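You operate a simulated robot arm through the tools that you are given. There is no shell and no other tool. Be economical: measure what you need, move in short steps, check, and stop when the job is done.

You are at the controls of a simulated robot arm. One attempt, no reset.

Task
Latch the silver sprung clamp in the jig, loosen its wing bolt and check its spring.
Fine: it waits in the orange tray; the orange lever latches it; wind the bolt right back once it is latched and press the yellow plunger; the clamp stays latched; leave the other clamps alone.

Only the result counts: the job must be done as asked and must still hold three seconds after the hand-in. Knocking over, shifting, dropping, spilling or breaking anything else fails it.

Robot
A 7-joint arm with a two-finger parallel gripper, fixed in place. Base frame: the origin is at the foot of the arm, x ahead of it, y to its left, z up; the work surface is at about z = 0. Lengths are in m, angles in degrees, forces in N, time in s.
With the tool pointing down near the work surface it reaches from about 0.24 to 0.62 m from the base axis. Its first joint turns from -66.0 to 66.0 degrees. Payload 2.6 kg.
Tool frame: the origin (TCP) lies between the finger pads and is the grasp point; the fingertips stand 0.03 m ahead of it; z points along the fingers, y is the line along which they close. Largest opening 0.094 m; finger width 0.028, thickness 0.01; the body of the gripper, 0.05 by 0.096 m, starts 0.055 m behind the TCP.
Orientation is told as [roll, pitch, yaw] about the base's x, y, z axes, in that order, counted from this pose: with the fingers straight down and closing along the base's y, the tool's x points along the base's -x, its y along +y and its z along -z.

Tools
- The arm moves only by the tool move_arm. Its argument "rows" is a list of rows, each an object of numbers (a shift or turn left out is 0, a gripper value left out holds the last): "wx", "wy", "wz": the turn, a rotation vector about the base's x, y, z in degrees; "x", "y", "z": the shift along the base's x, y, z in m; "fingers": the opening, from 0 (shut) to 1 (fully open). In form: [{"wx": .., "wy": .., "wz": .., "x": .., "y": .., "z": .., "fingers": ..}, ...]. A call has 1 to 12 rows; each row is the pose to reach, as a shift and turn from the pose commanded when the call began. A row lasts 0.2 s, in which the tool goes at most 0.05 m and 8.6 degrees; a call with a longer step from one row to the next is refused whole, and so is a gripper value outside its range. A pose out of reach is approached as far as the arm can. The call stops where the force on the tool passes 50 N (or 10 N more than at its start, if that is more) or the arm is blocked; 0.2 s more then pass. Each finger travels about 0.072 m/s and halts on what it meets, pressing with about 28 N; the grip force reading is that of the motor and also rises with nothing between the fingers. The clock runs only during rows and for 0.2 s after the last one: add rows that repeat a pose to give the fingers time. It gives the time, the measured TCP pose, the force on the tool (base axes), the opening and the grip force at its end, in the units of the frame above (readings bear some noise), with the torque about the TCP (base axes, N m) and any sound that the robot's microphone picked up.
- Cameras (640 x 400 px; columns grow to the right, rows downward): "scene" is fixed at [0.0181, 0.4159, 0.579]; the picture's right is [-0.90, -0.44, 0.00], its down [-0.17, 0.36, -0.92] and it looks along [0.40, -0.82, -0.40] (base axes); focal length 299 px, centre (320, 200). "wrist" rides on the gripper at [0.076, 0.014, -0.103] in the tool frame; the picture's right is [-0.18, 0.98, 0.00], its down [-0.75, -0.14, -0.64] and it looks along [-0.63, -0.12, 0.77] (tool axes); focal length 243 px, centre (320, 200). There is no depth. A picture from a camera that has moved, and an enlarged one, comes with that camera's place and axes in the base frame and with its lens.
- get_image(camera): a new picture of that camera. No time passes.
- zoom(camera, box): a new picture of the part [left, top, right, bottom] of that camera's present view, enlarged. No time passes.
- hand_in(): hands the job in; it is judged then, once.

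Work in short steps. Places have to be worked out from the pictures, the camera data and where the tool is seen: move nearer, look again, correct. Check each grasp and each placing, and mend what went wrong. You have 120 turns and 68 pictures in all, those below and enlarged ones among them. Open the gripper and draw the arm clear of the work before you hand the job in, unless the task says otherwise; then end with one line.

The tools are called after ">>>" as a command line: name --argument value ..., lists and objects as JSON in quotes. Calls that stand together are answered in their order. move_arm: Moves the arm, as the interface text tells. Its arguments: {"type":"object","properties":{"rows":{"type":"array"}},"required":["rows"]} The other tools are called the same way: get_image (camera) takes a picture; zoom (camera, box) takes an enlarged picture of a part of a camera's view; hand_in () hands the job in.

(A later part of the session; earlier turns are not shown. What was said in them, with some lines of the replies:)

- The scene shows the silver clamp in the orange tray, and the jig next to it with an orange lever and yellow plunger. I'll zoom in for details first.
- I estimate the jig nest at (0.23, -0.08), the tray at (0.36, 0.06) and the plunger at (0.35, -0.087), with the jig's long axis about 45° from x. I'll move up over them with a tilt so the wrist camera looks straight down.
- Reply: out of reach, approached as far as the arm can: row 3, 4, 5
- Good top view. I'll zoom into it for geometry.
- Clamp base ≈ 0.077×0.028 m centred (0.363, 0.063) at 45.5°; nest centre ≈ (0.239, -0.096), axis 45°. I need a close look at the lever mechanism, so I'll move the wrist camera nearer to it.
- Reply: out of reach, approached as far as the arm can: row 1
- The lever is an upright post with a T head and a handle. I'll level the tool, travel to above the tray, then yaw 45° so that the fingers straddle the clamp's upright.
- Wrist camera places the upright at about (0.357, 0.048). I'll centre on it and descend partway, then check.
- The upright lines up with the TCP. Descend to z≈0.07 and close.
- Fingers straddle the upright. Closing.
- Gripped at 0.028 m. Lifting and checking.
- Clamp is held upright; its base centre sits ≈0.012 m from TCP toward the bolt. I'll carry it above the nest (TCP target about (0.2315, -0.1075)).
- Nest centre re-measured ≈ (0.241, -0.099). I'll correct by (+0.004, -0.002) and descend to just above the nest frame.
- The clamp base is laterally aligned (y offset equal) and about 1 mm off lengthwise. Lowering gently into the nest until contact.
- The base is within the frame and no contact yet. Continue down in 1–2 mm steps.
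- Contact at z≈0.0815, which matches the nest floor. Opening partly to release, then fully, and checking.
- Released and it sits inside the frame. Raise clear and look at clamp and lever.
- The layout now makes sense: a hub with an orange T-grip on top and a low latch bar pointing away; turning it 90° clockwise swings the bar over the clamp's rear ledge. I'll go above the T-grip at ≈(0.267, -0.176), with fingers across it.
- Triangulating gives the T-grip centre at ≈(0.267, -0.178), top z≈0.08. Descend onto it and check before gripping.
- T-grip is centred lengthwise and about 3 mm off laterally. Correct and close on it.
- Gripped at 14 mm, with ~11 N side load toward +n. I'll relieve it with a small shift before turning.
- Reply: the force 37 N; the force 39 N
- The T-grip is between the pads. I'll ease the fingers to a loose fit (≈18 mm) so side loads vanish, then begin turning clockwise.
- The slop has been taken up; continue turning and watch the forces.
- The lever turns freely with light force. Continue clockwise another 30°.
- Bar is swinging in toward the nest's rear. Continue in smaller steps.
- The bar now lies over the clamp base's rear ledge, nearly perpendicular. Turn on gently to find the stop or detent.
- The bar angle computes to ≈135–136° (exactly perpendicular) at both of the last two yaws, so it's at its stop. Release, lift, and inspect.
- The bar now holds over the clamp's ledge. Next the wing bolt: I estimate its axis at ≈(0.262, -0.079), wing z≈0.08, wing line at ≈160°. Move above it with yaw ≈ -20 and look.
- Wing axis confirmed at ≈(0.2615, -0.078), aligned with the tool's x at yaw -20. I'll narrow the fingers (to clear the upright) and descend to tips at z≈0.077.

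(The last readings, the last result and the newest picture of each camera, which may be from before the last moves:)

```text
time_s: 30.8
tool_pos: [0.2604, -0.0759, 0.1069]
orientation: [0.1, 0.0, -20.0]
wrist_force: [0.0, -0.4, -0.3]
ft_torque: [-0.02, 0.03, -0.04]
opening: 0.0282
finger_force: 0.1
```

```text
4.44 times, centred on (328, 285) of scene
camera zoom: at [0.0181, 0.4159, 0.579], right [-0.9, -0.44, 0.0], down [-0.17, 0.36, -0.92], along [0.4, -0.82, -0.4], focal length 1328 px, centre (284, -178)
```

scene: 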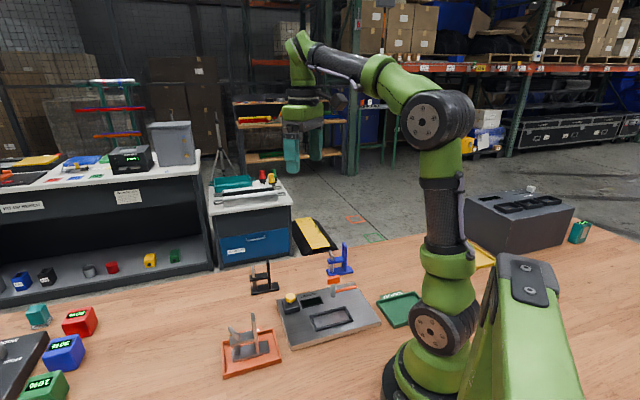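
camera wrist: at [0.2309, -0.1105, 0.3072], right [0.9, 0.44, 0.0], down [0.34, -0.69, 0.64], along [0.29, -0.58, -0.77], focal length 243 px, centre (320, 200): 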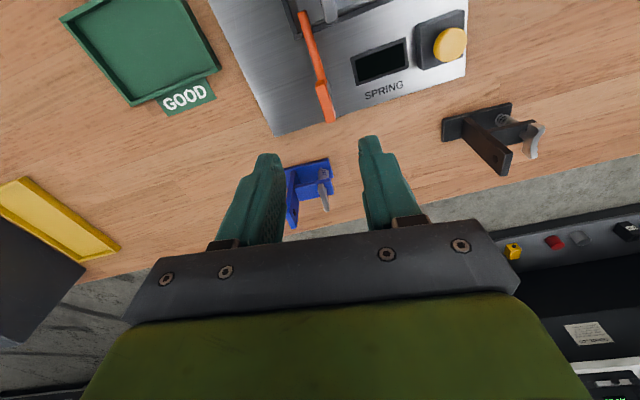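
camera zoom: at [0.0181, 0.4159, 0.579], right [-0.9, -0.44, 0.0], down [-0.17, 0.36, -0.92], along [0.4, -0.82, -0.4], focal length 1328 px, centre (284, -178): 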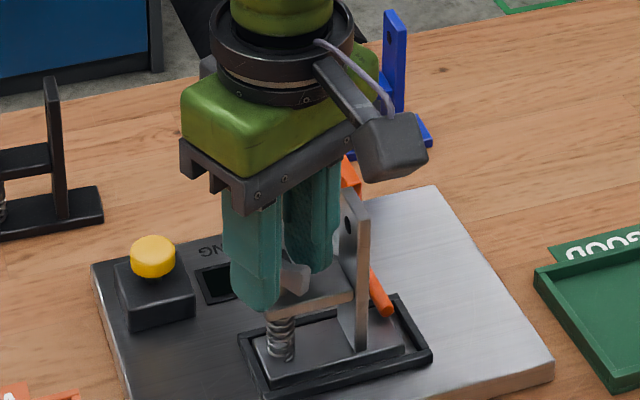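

Wing sits between the pads; shift 3 mm to centre, narrow to a loose fit, then turn counter-clockwise.

>>> move_arm --rows '[{"x": 0.001, "y": -0.003}, {"x": 0.001, "y": -0.003, "fingers": 0.14}, {"x": 0.001, "y": -0.003, "fingers": 0.14}]'

>>> move_arm --rows '[{"wz": 7}, {"wz": 14}, {"wz": 21}, {"wz": 28}]'

>>> zoom --camera "wrist" --box '[200, 40, 440, 240]'

```text
time_s: 31.6
tool_pos: [0.2618, -0.0805, 0.1064]
orientation: [0.0, 0.0, -20.0]
wrist_force: [0.7, -0.6, -0.3]
ft_torque: [-0.01, -0.01, 0.03]
opening: 0.0134
finger_force: 0.1
```

```text
time_s: 32.6
tool_pos: [0.2611, -0.0805, 0.1077]
orientation: [0.0, -0.1, 8.1]
wrist_force: [0.1, 0.0, 0.0]
ft_torque: [0.03, -0.01, -0.03]
opening: 0.0135
finger_force: 0.8
```

```text
2.00 times, centred on (320, 140) of wrist
camera zoom: at [0.1843, -0.078, 0.2095], right [0.04, 1.0, 0.0], down [0.77, -0.03, 0.64], along [0.64, -0.03, -0.77], focal length 485 px, centre (320, 320)
```

zoom: 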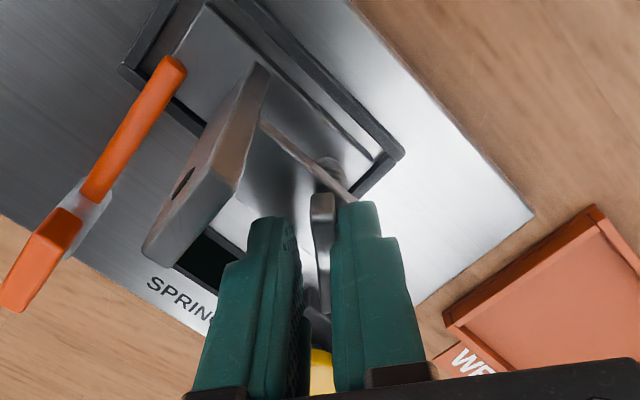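

The wing follows. Continue counter-clockwise by 80°.

>>> move_arm --rows '[{"wz": 7}, {"wz": 14}, {"wz": 21}, {"wz": 28}, {"wz": 35}, {"wz": 42}, {"wz": 49}, {"wz": 56}, {"wz": 63}, {"wz": 70}, {"wz": 77}, {"wz": 82}]'

>>> zoom --camera "wrist" --box '[200, 40, 440, 240]'

```text
time_s: 35.2
tool_pos: [0.2626, -0.0807, 0.1045]
orientation: [0.0, 0.0, 90.1]
wrist_force: [1.5, 0.1, -0.1]
ft_torque: [0.03, 0.0, -0.01]
opening: 0.0137
finger_force: 0.4
```

```text
2.00 times, centred on (320, 140) of wrist
camera zoom: at [0.248, -0.1577, 0.2085], right [-0.98, 0.18, 0.0], down [0.14, 0.75, 0.64], along [0.12, 0.63, -0.77], focal length 485 px, centre (320, 320)
```

zoom: 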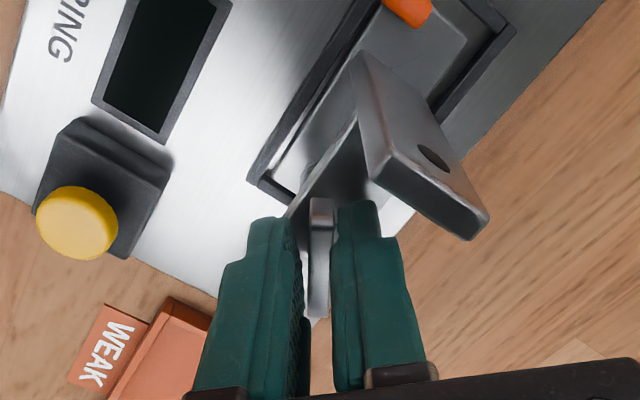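

Turned ≈110° so far. Continue toward yaw 140.

>>> move_arm --rows '[{"wz": 7}, {"wz": 14}, {"wz": 21}, {"wz": 28}, {"wz": 35}, {"wz": 42}, {"wz": 49}, {"wz": 54}]'

>>> zoom --camera "scene" --box '[280, 240, 376, 330]'

```text
time_s: 37.0
tool_pos: [0.2616, -0.0822, 0.1057]
orientation: [0.0, -0.1, 144.1]
wrist_force: [0.2, -0.4, 0.6]
ft_torque: [-0.02, -0.03, -0.03]
opening: 0.0135
finger_force: 0.2
```

```text
4.44 times, centred on (328, 285) of scene
camera zoom: at [0.0181, 0.4159, 0.579], right [-0.9, -0.44, 0.0], down [-0.17, 0.36, -0.92], along [0.4, -0.82, -0.4], focal length 1328 px, centre (284, -178)
```

zoom: 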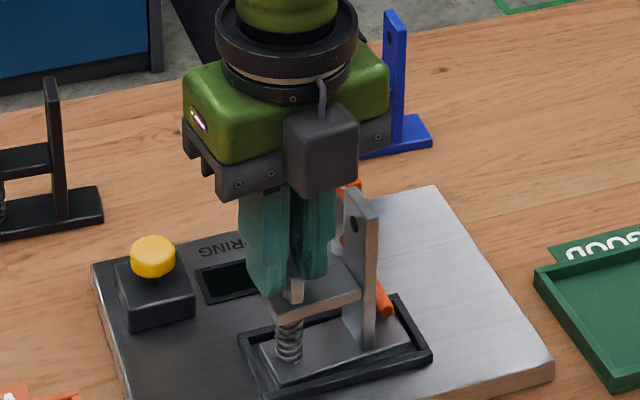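

Now re-grip: open, lift, rotate back 180°, descend on the wing again.

>>> move_arm --rows '[{"fingers": 0.3}, {"fingers": 0.3, "z": 0.01}, {"z": 0.04}, {"z": 0.04, "wz": -8.5}, {"z": 0.04, "wz": -17}, {"z": 0.04, "wz": -25.5}, {"z": 0.04, "wz": -34}, {"z": 0.04, "wz": -42.5}, {"z": 0.04, "wz": -51}, {"z": 0.04, "wz": -59.5}, {"z": 0.04, "wz": -68}, {"z": 0.04, "wz": -76}]'

>>> move_arm --rows '[{"wz": -8.5}, {"wz": -17}, {"wz": -25.5}, {"wz": -34}, {"wz": -42.5}, {"wz": -51}, {"wz": -59.5}, {"wz": -68}, {"wz": -76.5}, {"wz": -85}, {"wz": -93.5}, {"wz": -102}]'

>>> zoom --camera "wrist" --box '[200, 40, 440, 240]'

```text
time_s: 39.6
tool_pos: [0.2605, -0.0803, 0.1448]
orientation: [0.0, -0.1, 67.8]
wrist_force: [-0.7, 1.0, 0.0]
ft_torque: [-0.01, -0.01, 0.02]
opening: 0.0281
finger_force: 0.1
out of reach, approached as far as the arm can: row 3
```

```text
time_s: 42.2
tool_pos: [0.2615, -0.0816, 0.1464]
orientation: [0.1, 0.0, -34.2]
wrist_force: [-0.3, 0.7, -0.8]
ft_torque: [0.0, 0.0, 0.02]
opening: 0.0282
finger_force: 0.1
```

```text
2.00 times, centred on (320, 140) of wrist
camera zoom: at [0.2073, -0.0263, 0.2489], right [0.7, 0.71, 0.0], down [0.54, -0.54, 0.64], along [0.46, -0.45, -0.77], focal length 485 px, centre (320, 320)
```

zoom: 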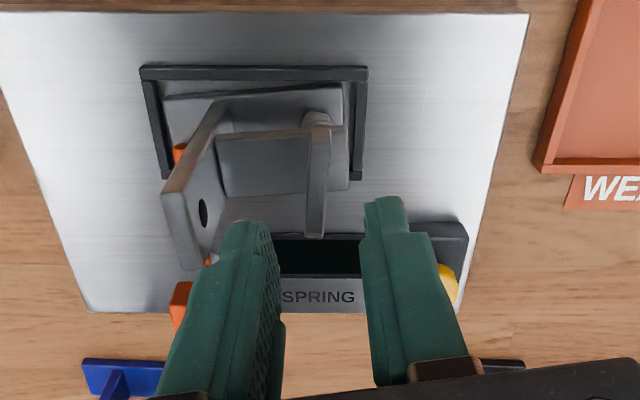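

The wing lags the tool by ≈13° (slop), so align to yaw -47, descend and close looser-fit again.

>>> move_arm --rows '[{"wz": -7}, {"wz": -13}, {"wz": -13, "z": -0.02}, {"wz": -13, "z": -0.039}, {"wz": -13, "z": -0.039, "fingers": 0.12}, {"wz": -13, "z": -0.039, "fingers": 0.12}]'

>>> move_arm --rows '[{"wz": 8}, {"wz": 16}, {"wz": 24}, {"wz": 32}, {"wz": 40}, {"wz": 48}, {"wz": 56}, {"wz": 64}, {"wz": 72}, {"wz": 80}, {"wz": 88}, {"wz": 96}]'

>>> zoom --camera "wrist" --box '[200, 40, 440, 240]'

```text
time_s: 43.6
tool_pos: [0.2612, -0.0804, 0.1061]
orientation: [-0.1, 0.0, -47.0]
wrist_force: [-0.4, 0.0, 0.0]
ft_torque: [0.0, -0.04, -0.01]
opening: 0.0114
finger_force: 0.0
```

```text
time_s: 46.0
tool_pos: [0.2664, -0.0773, 0.1091]
orientation: [-0.1, -0.6, 40.4]
wrist_force: [6.2, 4.6, 6.5]
ft_torque: [0.11, -0.11, -0.02]
opening: 0.0169
finger_force: 5.4
stopped in row 12: the force on the tool passed its limit at 53 N (the readings are from after the stop); the commanded pose is now the measured one
```

```text
2.00 times, centred on (320, 140) of wrist
camera zoom: at [0.1984, -0.1171, 0.2116], right [-0.49, 0.87, 0.0], down [0.66, 0.38, 0.65], along [0.57, 0.32, -0.76], focal length 485 px, centre (320, 320)
```

zoom: 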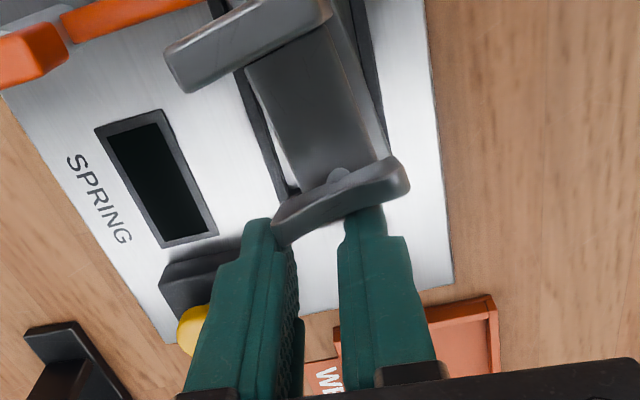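

The fingers slipped off the wing with a force stop: the wing may have hit its end stop. I'll look before moving.

>>> zoom --camera "scene" --box '[280, 240, 376, 330]'

```text
4.44 times, centred on (328, 285) of scene
camera zoom: at [0.018, 0.4159, 0.579], right [-0.9, -0.44, 0.0], down [-0.17, 0.36, -0.92], along [0.4, -0.82, -0.4], focal length 1328 px, centre (284, -178)
```

zoom: 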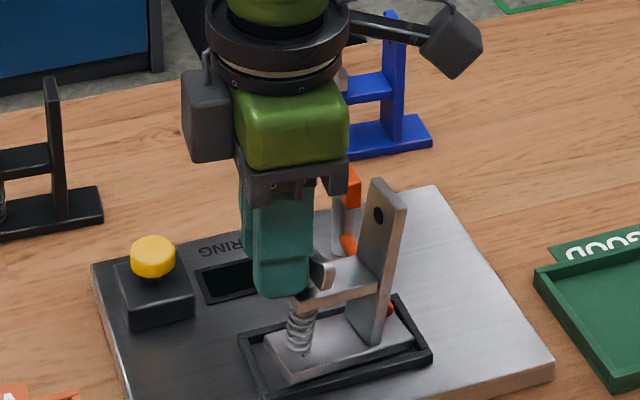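

The clamp is rocked back by the fingers pushing on the wing. Back off along +u gently, then lift.

>>> move_arm --rows '[{"x": 0.004, "y": 0.004}, {"x": 0.01, "y": 0.01}, {"x": 0.02, "y": 0.02}, {"x": 0.02, "y": 0.02, "z": 0.03}, {"x": 0.02, "y": 0.02, "z": 0.07}, {"x": 0.02, "y": 0.02, "z": 0.08}]'

>>> zoom --camera "scene" --box '[280, 240, 376, 330]'

```text
time_s: 47.4
tool_pos: [0.285, -0.0574, 0.1888]
orientation: [0.0, -0.6, 40.3]
wrist_force: [0.3, -0.5, 0.6]
ft_torque: [-0.02, 0.02, 0.0]
opening: 0.0114
finger_force: 0.0
```

```text
4.44 times, centred on (328, 285) of scene
camera zoom: at [0.018, 0.4159, 0.579], right [-0.9, -0.44, 0.0], down [-0.17, 0.36, -0.92], along [0.4, -0.82, -0.4], focal length 1328 px, centre (284, -178)
```

zoom: 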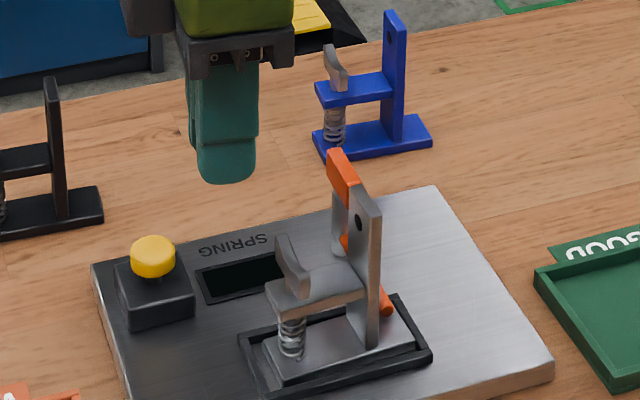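

It settled flat again, still under the bar, just shifted a little within the nest. Look from above with yaw ≈ -37 to re-measure the wing.

>>> move_arm --rows '[{"wz": -8, "fingers": 0.3}, {"wz": -16}, {"wz": -24}, {"wz": -32}, {"wz": -40}, {"wz": -48, "x": -0.015, "y": -0.01}, {"wz": -56, "x": -0.027, "y": -0.025}, {"wz": -64, "x": -0.027, "y": -0.025}, {"wz": -72, "x": -0.027, "y": -0.025}, {"wz": -77, "x": -0.027, "y": -0.025}, {"wz": -77, "x": -0.027, "y": -0.025}]'

>>> zoom --camera "wrist" --box '[220, 0, 420, 160]'

```text
time_s: 49.8
tool_pos: [0.2588, -0.0834, 0.1884]
orientation: [-0.1, -0.6, -36.9]
wrist_force: [-0.2, -0.1, 0.6]
ft_torque: [0.01, 0.03, 0.01]
opening: 0.0279
finger_force: 0.1
```

```text
2.50 times, centred on (320, 80) of wrist
camera zoom: at [0.2054, -0.0256, 0.2914], right [0.74, 0.68, 0.0], down [0.51, -0.56, 0.65], along [0.44, -0.48, -0.76], focal length 606 px, centre (320, 500)
```

zoom: 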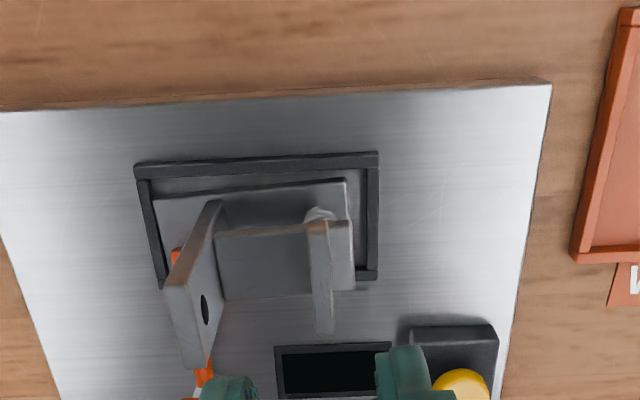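

The wing is at ≈136° (square to the clamp), axis now ≈(0.257, -0.082): essentially unmoved in the second pass, suggesting an end stop. Re-grip aligned and test gently in small steps.

>>> move_arm --rows '[{"wz": -6, "x": -0.0015, "y": 0.001, "z": -0.03}, {"wz": -6, "x": -0.0015, "y": 0.001, "z": -0.07}, {"wz": -6, "x": -0.0015, "y": 0.001, "z": -0.084}, {"wz": -6, "x": -0.0015, "y": 0.001, "z": -0.084, "fingers": 0.1}, {"wz": -6, "x": -0.0015, "y": 0.001, "z": -0.084, "fingers": 0.0}, {"wz": -6, "x": -0.0015, "y": 0.001, "z": -0.084, "fingers": 0.0}]'

>>> zoom --camera "wrist" --box '[200, 40, 440, 240]'

```text
time_s: 51.2
tool_pos: [0.2596, -0.0854, 0.1052]
orientation: [0.0, -0.6, -42.8]
wrist_force: [2.6, 3.3, -0.9]
ft_torque: [0.28, -0.34, -0.06]
opening: 0.0064
finger_force: 27.8
```

```text
2.00 times, centred on (320, 140) of wrist
camera zoom: at [0.2118, -0.0217, 0.207], right [0.8, 0.6, 0.0], down [0.45, -0.61, 0.65], along [0.39, -0.52, -0.76], focal length 485 px, centre (320, 320)
```

zoom: 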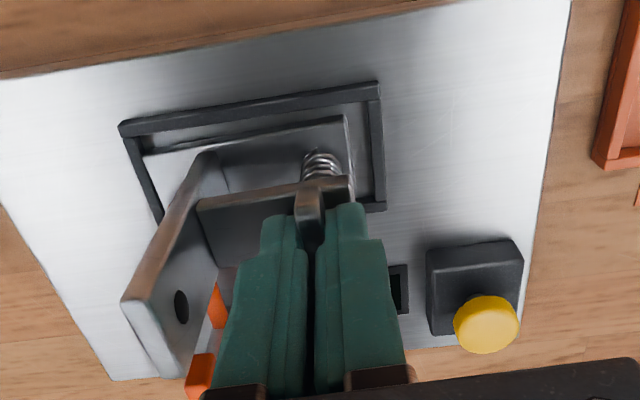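

Firm grip on the wing (6.4 mm). Turn in small CCW steps and read the torque.

>>> move_arm --rows '[{"wz": 3}, {"wz": 6}, {"wz": 9}]'

```text
time_s: 52.0
tool_pos: [0.2579, -0.0815, 0.1039]
orientation: [0.2, -0.4, -33.7]
wrist_force: [0.4, 13.0, 0.2]
ft_torque: [0.93, 0.04, -0.83]
opening: 0.0082
finger_force: 28.0
```

Torque rises to 0.83 N·m with no free motion, so the bolt is wound fully back against its stop. Open here and lift away.

>>> move_arm --rows '[{"fingers": 0.15}, {"fingers": 0.3}, {"fingers": 0.3}, {"z": 0.03}, {"z": 0.06}, {"z": 0.1}, {"z": 0.1}]'

>>> zoom --camera "wrist" --box '[180, 0, 460, 200]'

>>> zoom --camera "scene" --box '[280, 260, 376, 330]'

```text
time_s: 53.6
tool_pos: [0.2564, -0.0789, 0.2054]
orientation: [0.0, -0.4, -33.8]
wrist_force: [-0.5, 1.1, 0.4]
ft_torque: [0.01, -0.02, 0.02]
opening: 0.0282
finger_force: 0.1
```

```text
2.00 times, centred on (320, 100) of wrist
camera zoom: at [0.2005, -0.0241, 0.308], right [0.7, 0.72, 0.0], down [0.54, -0.53, 0.65], along [0.47, -0.45, -0.76], focal length 485 px, centre (320, 400)
```

zoom: 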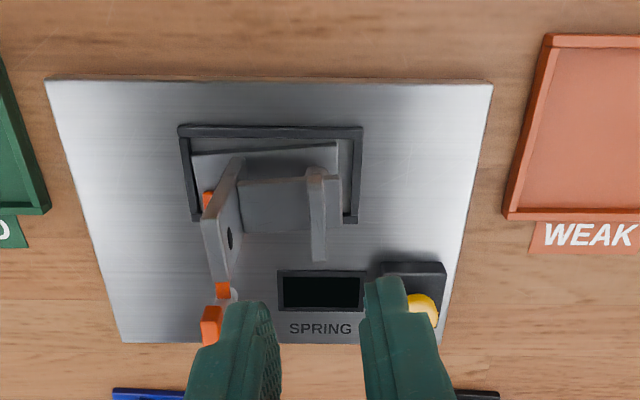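

```text
5.71 times, centred on (328, 295) of scene
camera zoom: at [0.018, 0.4159, 0.579], right [-0.9, -0.44, 0.0], down [-0.17, 0.36, -0.92], along [0.4, -0.82, -0.4], focal length 1707 px, centre (274, -343)
```

zoom: 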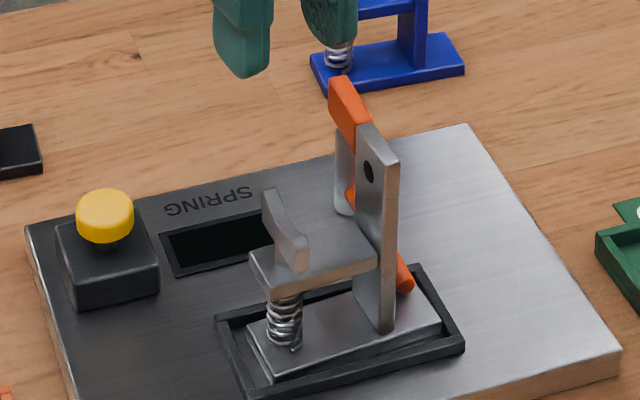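

Clamp is latched, bolt back. Now the plunger at ≈(0.349, -0.088), top z≈0.06: close the fingers, move over it, and check alignment.

>>> move_arm --rows '[{"x": 0.03, "fingers": 0}, {"x": 0.06, "y": -0.005}, {"x": 0.0926, "y": -0.009}, {"x": 0.0926, "y": -0.009, "z": -0.03}, {"x": 0.0926, "y": -0.009, "z": -0.065}, {"x": 0.0926, "y": -0.009, "z": -0.075}, {"x": 0.0926, "y": -0.009, "z": -0.075}]'

>>> zoom --camera "wrist" --box '[200, 40, 440, 240]'

>>> zoom --camera "scene" --box '[250, 240, 346, 330]'

```text
time_s: 55.2
tool_pos: [0.3464, -0.0905, 0.1284]
orientation: [0.0, -0.5, -33.8]
wrist_force: [0.2, -0.6, -0.5]
ft_torque: [0.01, -0.01, 0.02]
opening: 0.0
finger_force: 28.0
```

```text
2.00 times, centred on (320, 140) of wrist
camera zoom: at [0.2911, -0.0366, 0.2303], right [0.7, 0.71, 0.0], down [0.54, -0.53, 0.65], along [0.46, -0.45, -0.76], focal length 485 px, centre (320, 320)
```

zoom: 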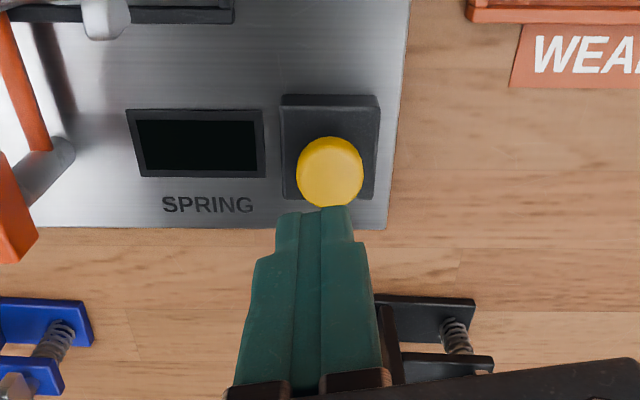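

```text
4.44 times, centred on (298, 285) of scene
camera zoom: at [0.0181, 0.4159, 0.579], right [-0.9, -0.44, 0.0], down [-0.17, 0.36, -0.92], along [0.4, -0.82, -0.4], focal length 1328 px, centre (418, -178)
```

zoom: 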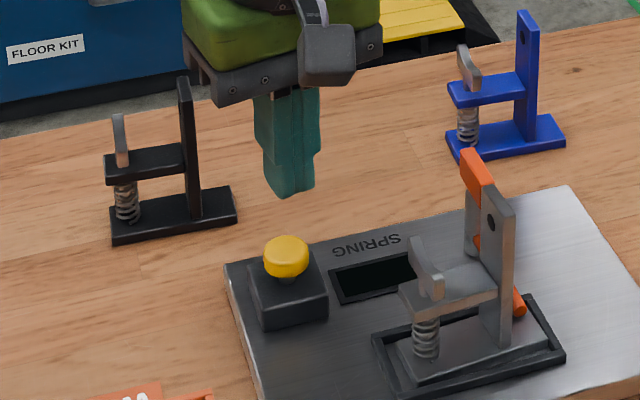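

The plunger cap is ≈6 mm off. Shift by (-0.002, +0.006) and descend until contact, watching the force.

>>> move_arm --rows '[{"x": -0.002, "y": 0.006, "z": -0.01}, {"x": -0.002, "y": 0.006, "z": -0.022}, {"x": -0.002, "y": 0.006, "z": -0.03}, {"x": -0.002, "y": 0.006, "z": -0.034}]'

>>> zoom --camera "wrist" --box '[200, 40, 440, 240]'

```text
time_s: 56.2
tool_pos: [0.3468, -0.0852, 0.0956]
orientation: [0.0, -0.5, -33.8]
wrist_force: [-0.7, 1.1, 0.0]
ft_torque: [-0.04, 0.03, 0.0]
opening: 0.0
finger_force: 27.5
```

```text
2.00 times, centred on (320, 140) of wrist
camera zoom: at [0.2905, -0.0312, 0.1976], right [0.7, 0.71, 0.0], down [0.54, -0.53, 0.65], along [0.47, -0.45, -0.76], focal length 485 px, centre (320, 320)
```

zoom: 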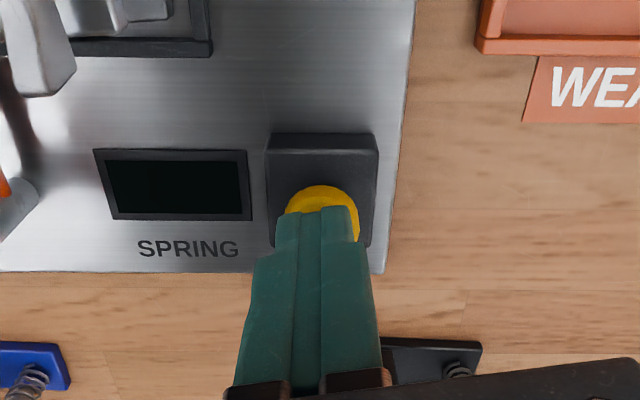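

Tip is over the cap (cap peeks out toward tool +x). Nudge slightly that way and press down in small steps.

>>> move_arm --rows '[{"x": -0.003, "y": 0.002, "z": -0.003}, {"x": -0.003, "y": 0.002, "z": -0.006}, {"x": -0.003, "y": 0.002, "z": -0.009}, {"x": -0.003, "y": 0.002, "z": -0.011}]'

```text
time_s: 57.2
tool_pos: [0.3437, -0.0832, 0.0849]
orientation: [-0.1, -0.5, -33.8]
wrist_force: [-0.1, 1.8, 0.7]
ft_torque: [0.02, 0.01, 0.02]
opening: 0.0
finger_force: 27.6
```

>>> move_arm --rows '[{"z": -0.002}, {"z": -0.004}, {"z": -0.006}, {"z": -0.008}, {"z": -0.008}]'

>>> zoom --camera "wrist" --box '[200, 40, 440, 240]'

```text
time_s: 58.4
tool_pos: [0.3455, -0.0843, 0.0776]
orientation: [0.1, -0.6, -33.9]
wrist_force: [2.0, -2.6, 4.2]
ft_torque: [-0.11, -0.01, -0.04]
opening: 0.0
finger_force: 27.7
heard: click
```

```text
2.00 times, centred on (320, 140) of wrist
camera zoom: at [0.2883, -0.0291, 0.1799], right [0.7, 0.71, 0.0], down [0.54, -0.53, 0.65], along [0.47, -0.45, -0.76], focal length 485 px, centre (320, 320)
```

zoom: 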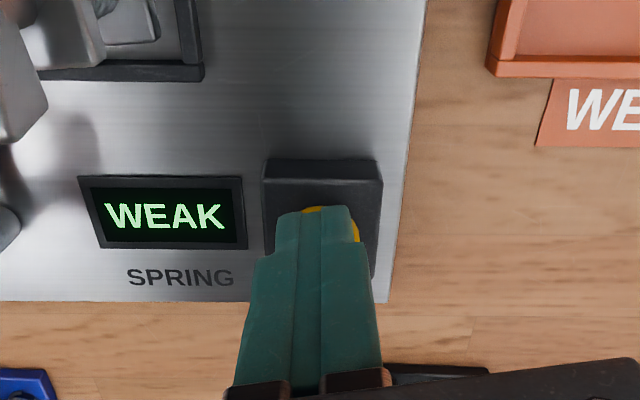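

A click, and the display reads WEAK: the spring check is done. Lift off, open the gripper, and draw clear.

>>> move_arm --rows '[{"z": 0.02}, {"z": 0.06}, {"z": 0.1}, {"z": 0.14, "fingers": 0.5}, {"z": 0.17, "x": 0.02, "fingers": 1}, {"z": 0.17, "x": 0.04, "y": 0.04}, {"z": 0.17, "x": 0.04, "y": 0.08}, {"z": 0.17, "x": 0.04, "y": 0.08}]'

>>> zoom --camera "scene" --box '[230, 240, 400, 350]'

```text
time_s: 60.2
tool_pos: [0.3833, -0.0015, 0.2464]
orientation: [0.0, -0.6, -33.8]
wrist_force: [-0.3, 0.0, -0.9]
ft_torque: [0.0, 0.04, 0.0]
opening: 0.0937
finger_force: 0.1
```

```text
3.64 times, centred on (315, 295) of scene
camera zoom: at [0.018, 0.4159, 0.579], right [-0.9, -0.44, 0.0], down [-0.17, 0.36, -0.92], along [0.4, -0.82, -0.4], focal length 1086 px, centre (338, -146)
```

zoom: 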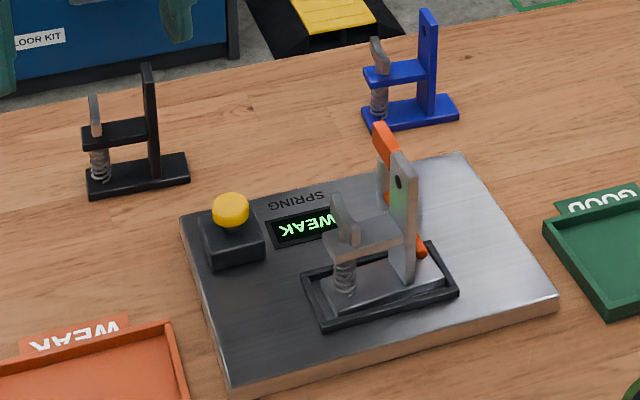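

The clamp is latched, the bolt is fully back, the display shows WEAK, and the other clamps are untouched. Handing in.

>>> hand_in

```text
The job is handed in.
```

The silver clamp is latched in the jig with its wing bolt wound back to its stop. The spring check reads WEAK, and the job is handed in. While I was turning the bolt, my fingers slipped off it and pushed the clamp about 5 mm along the nest, but it settled flat and stayed latched.
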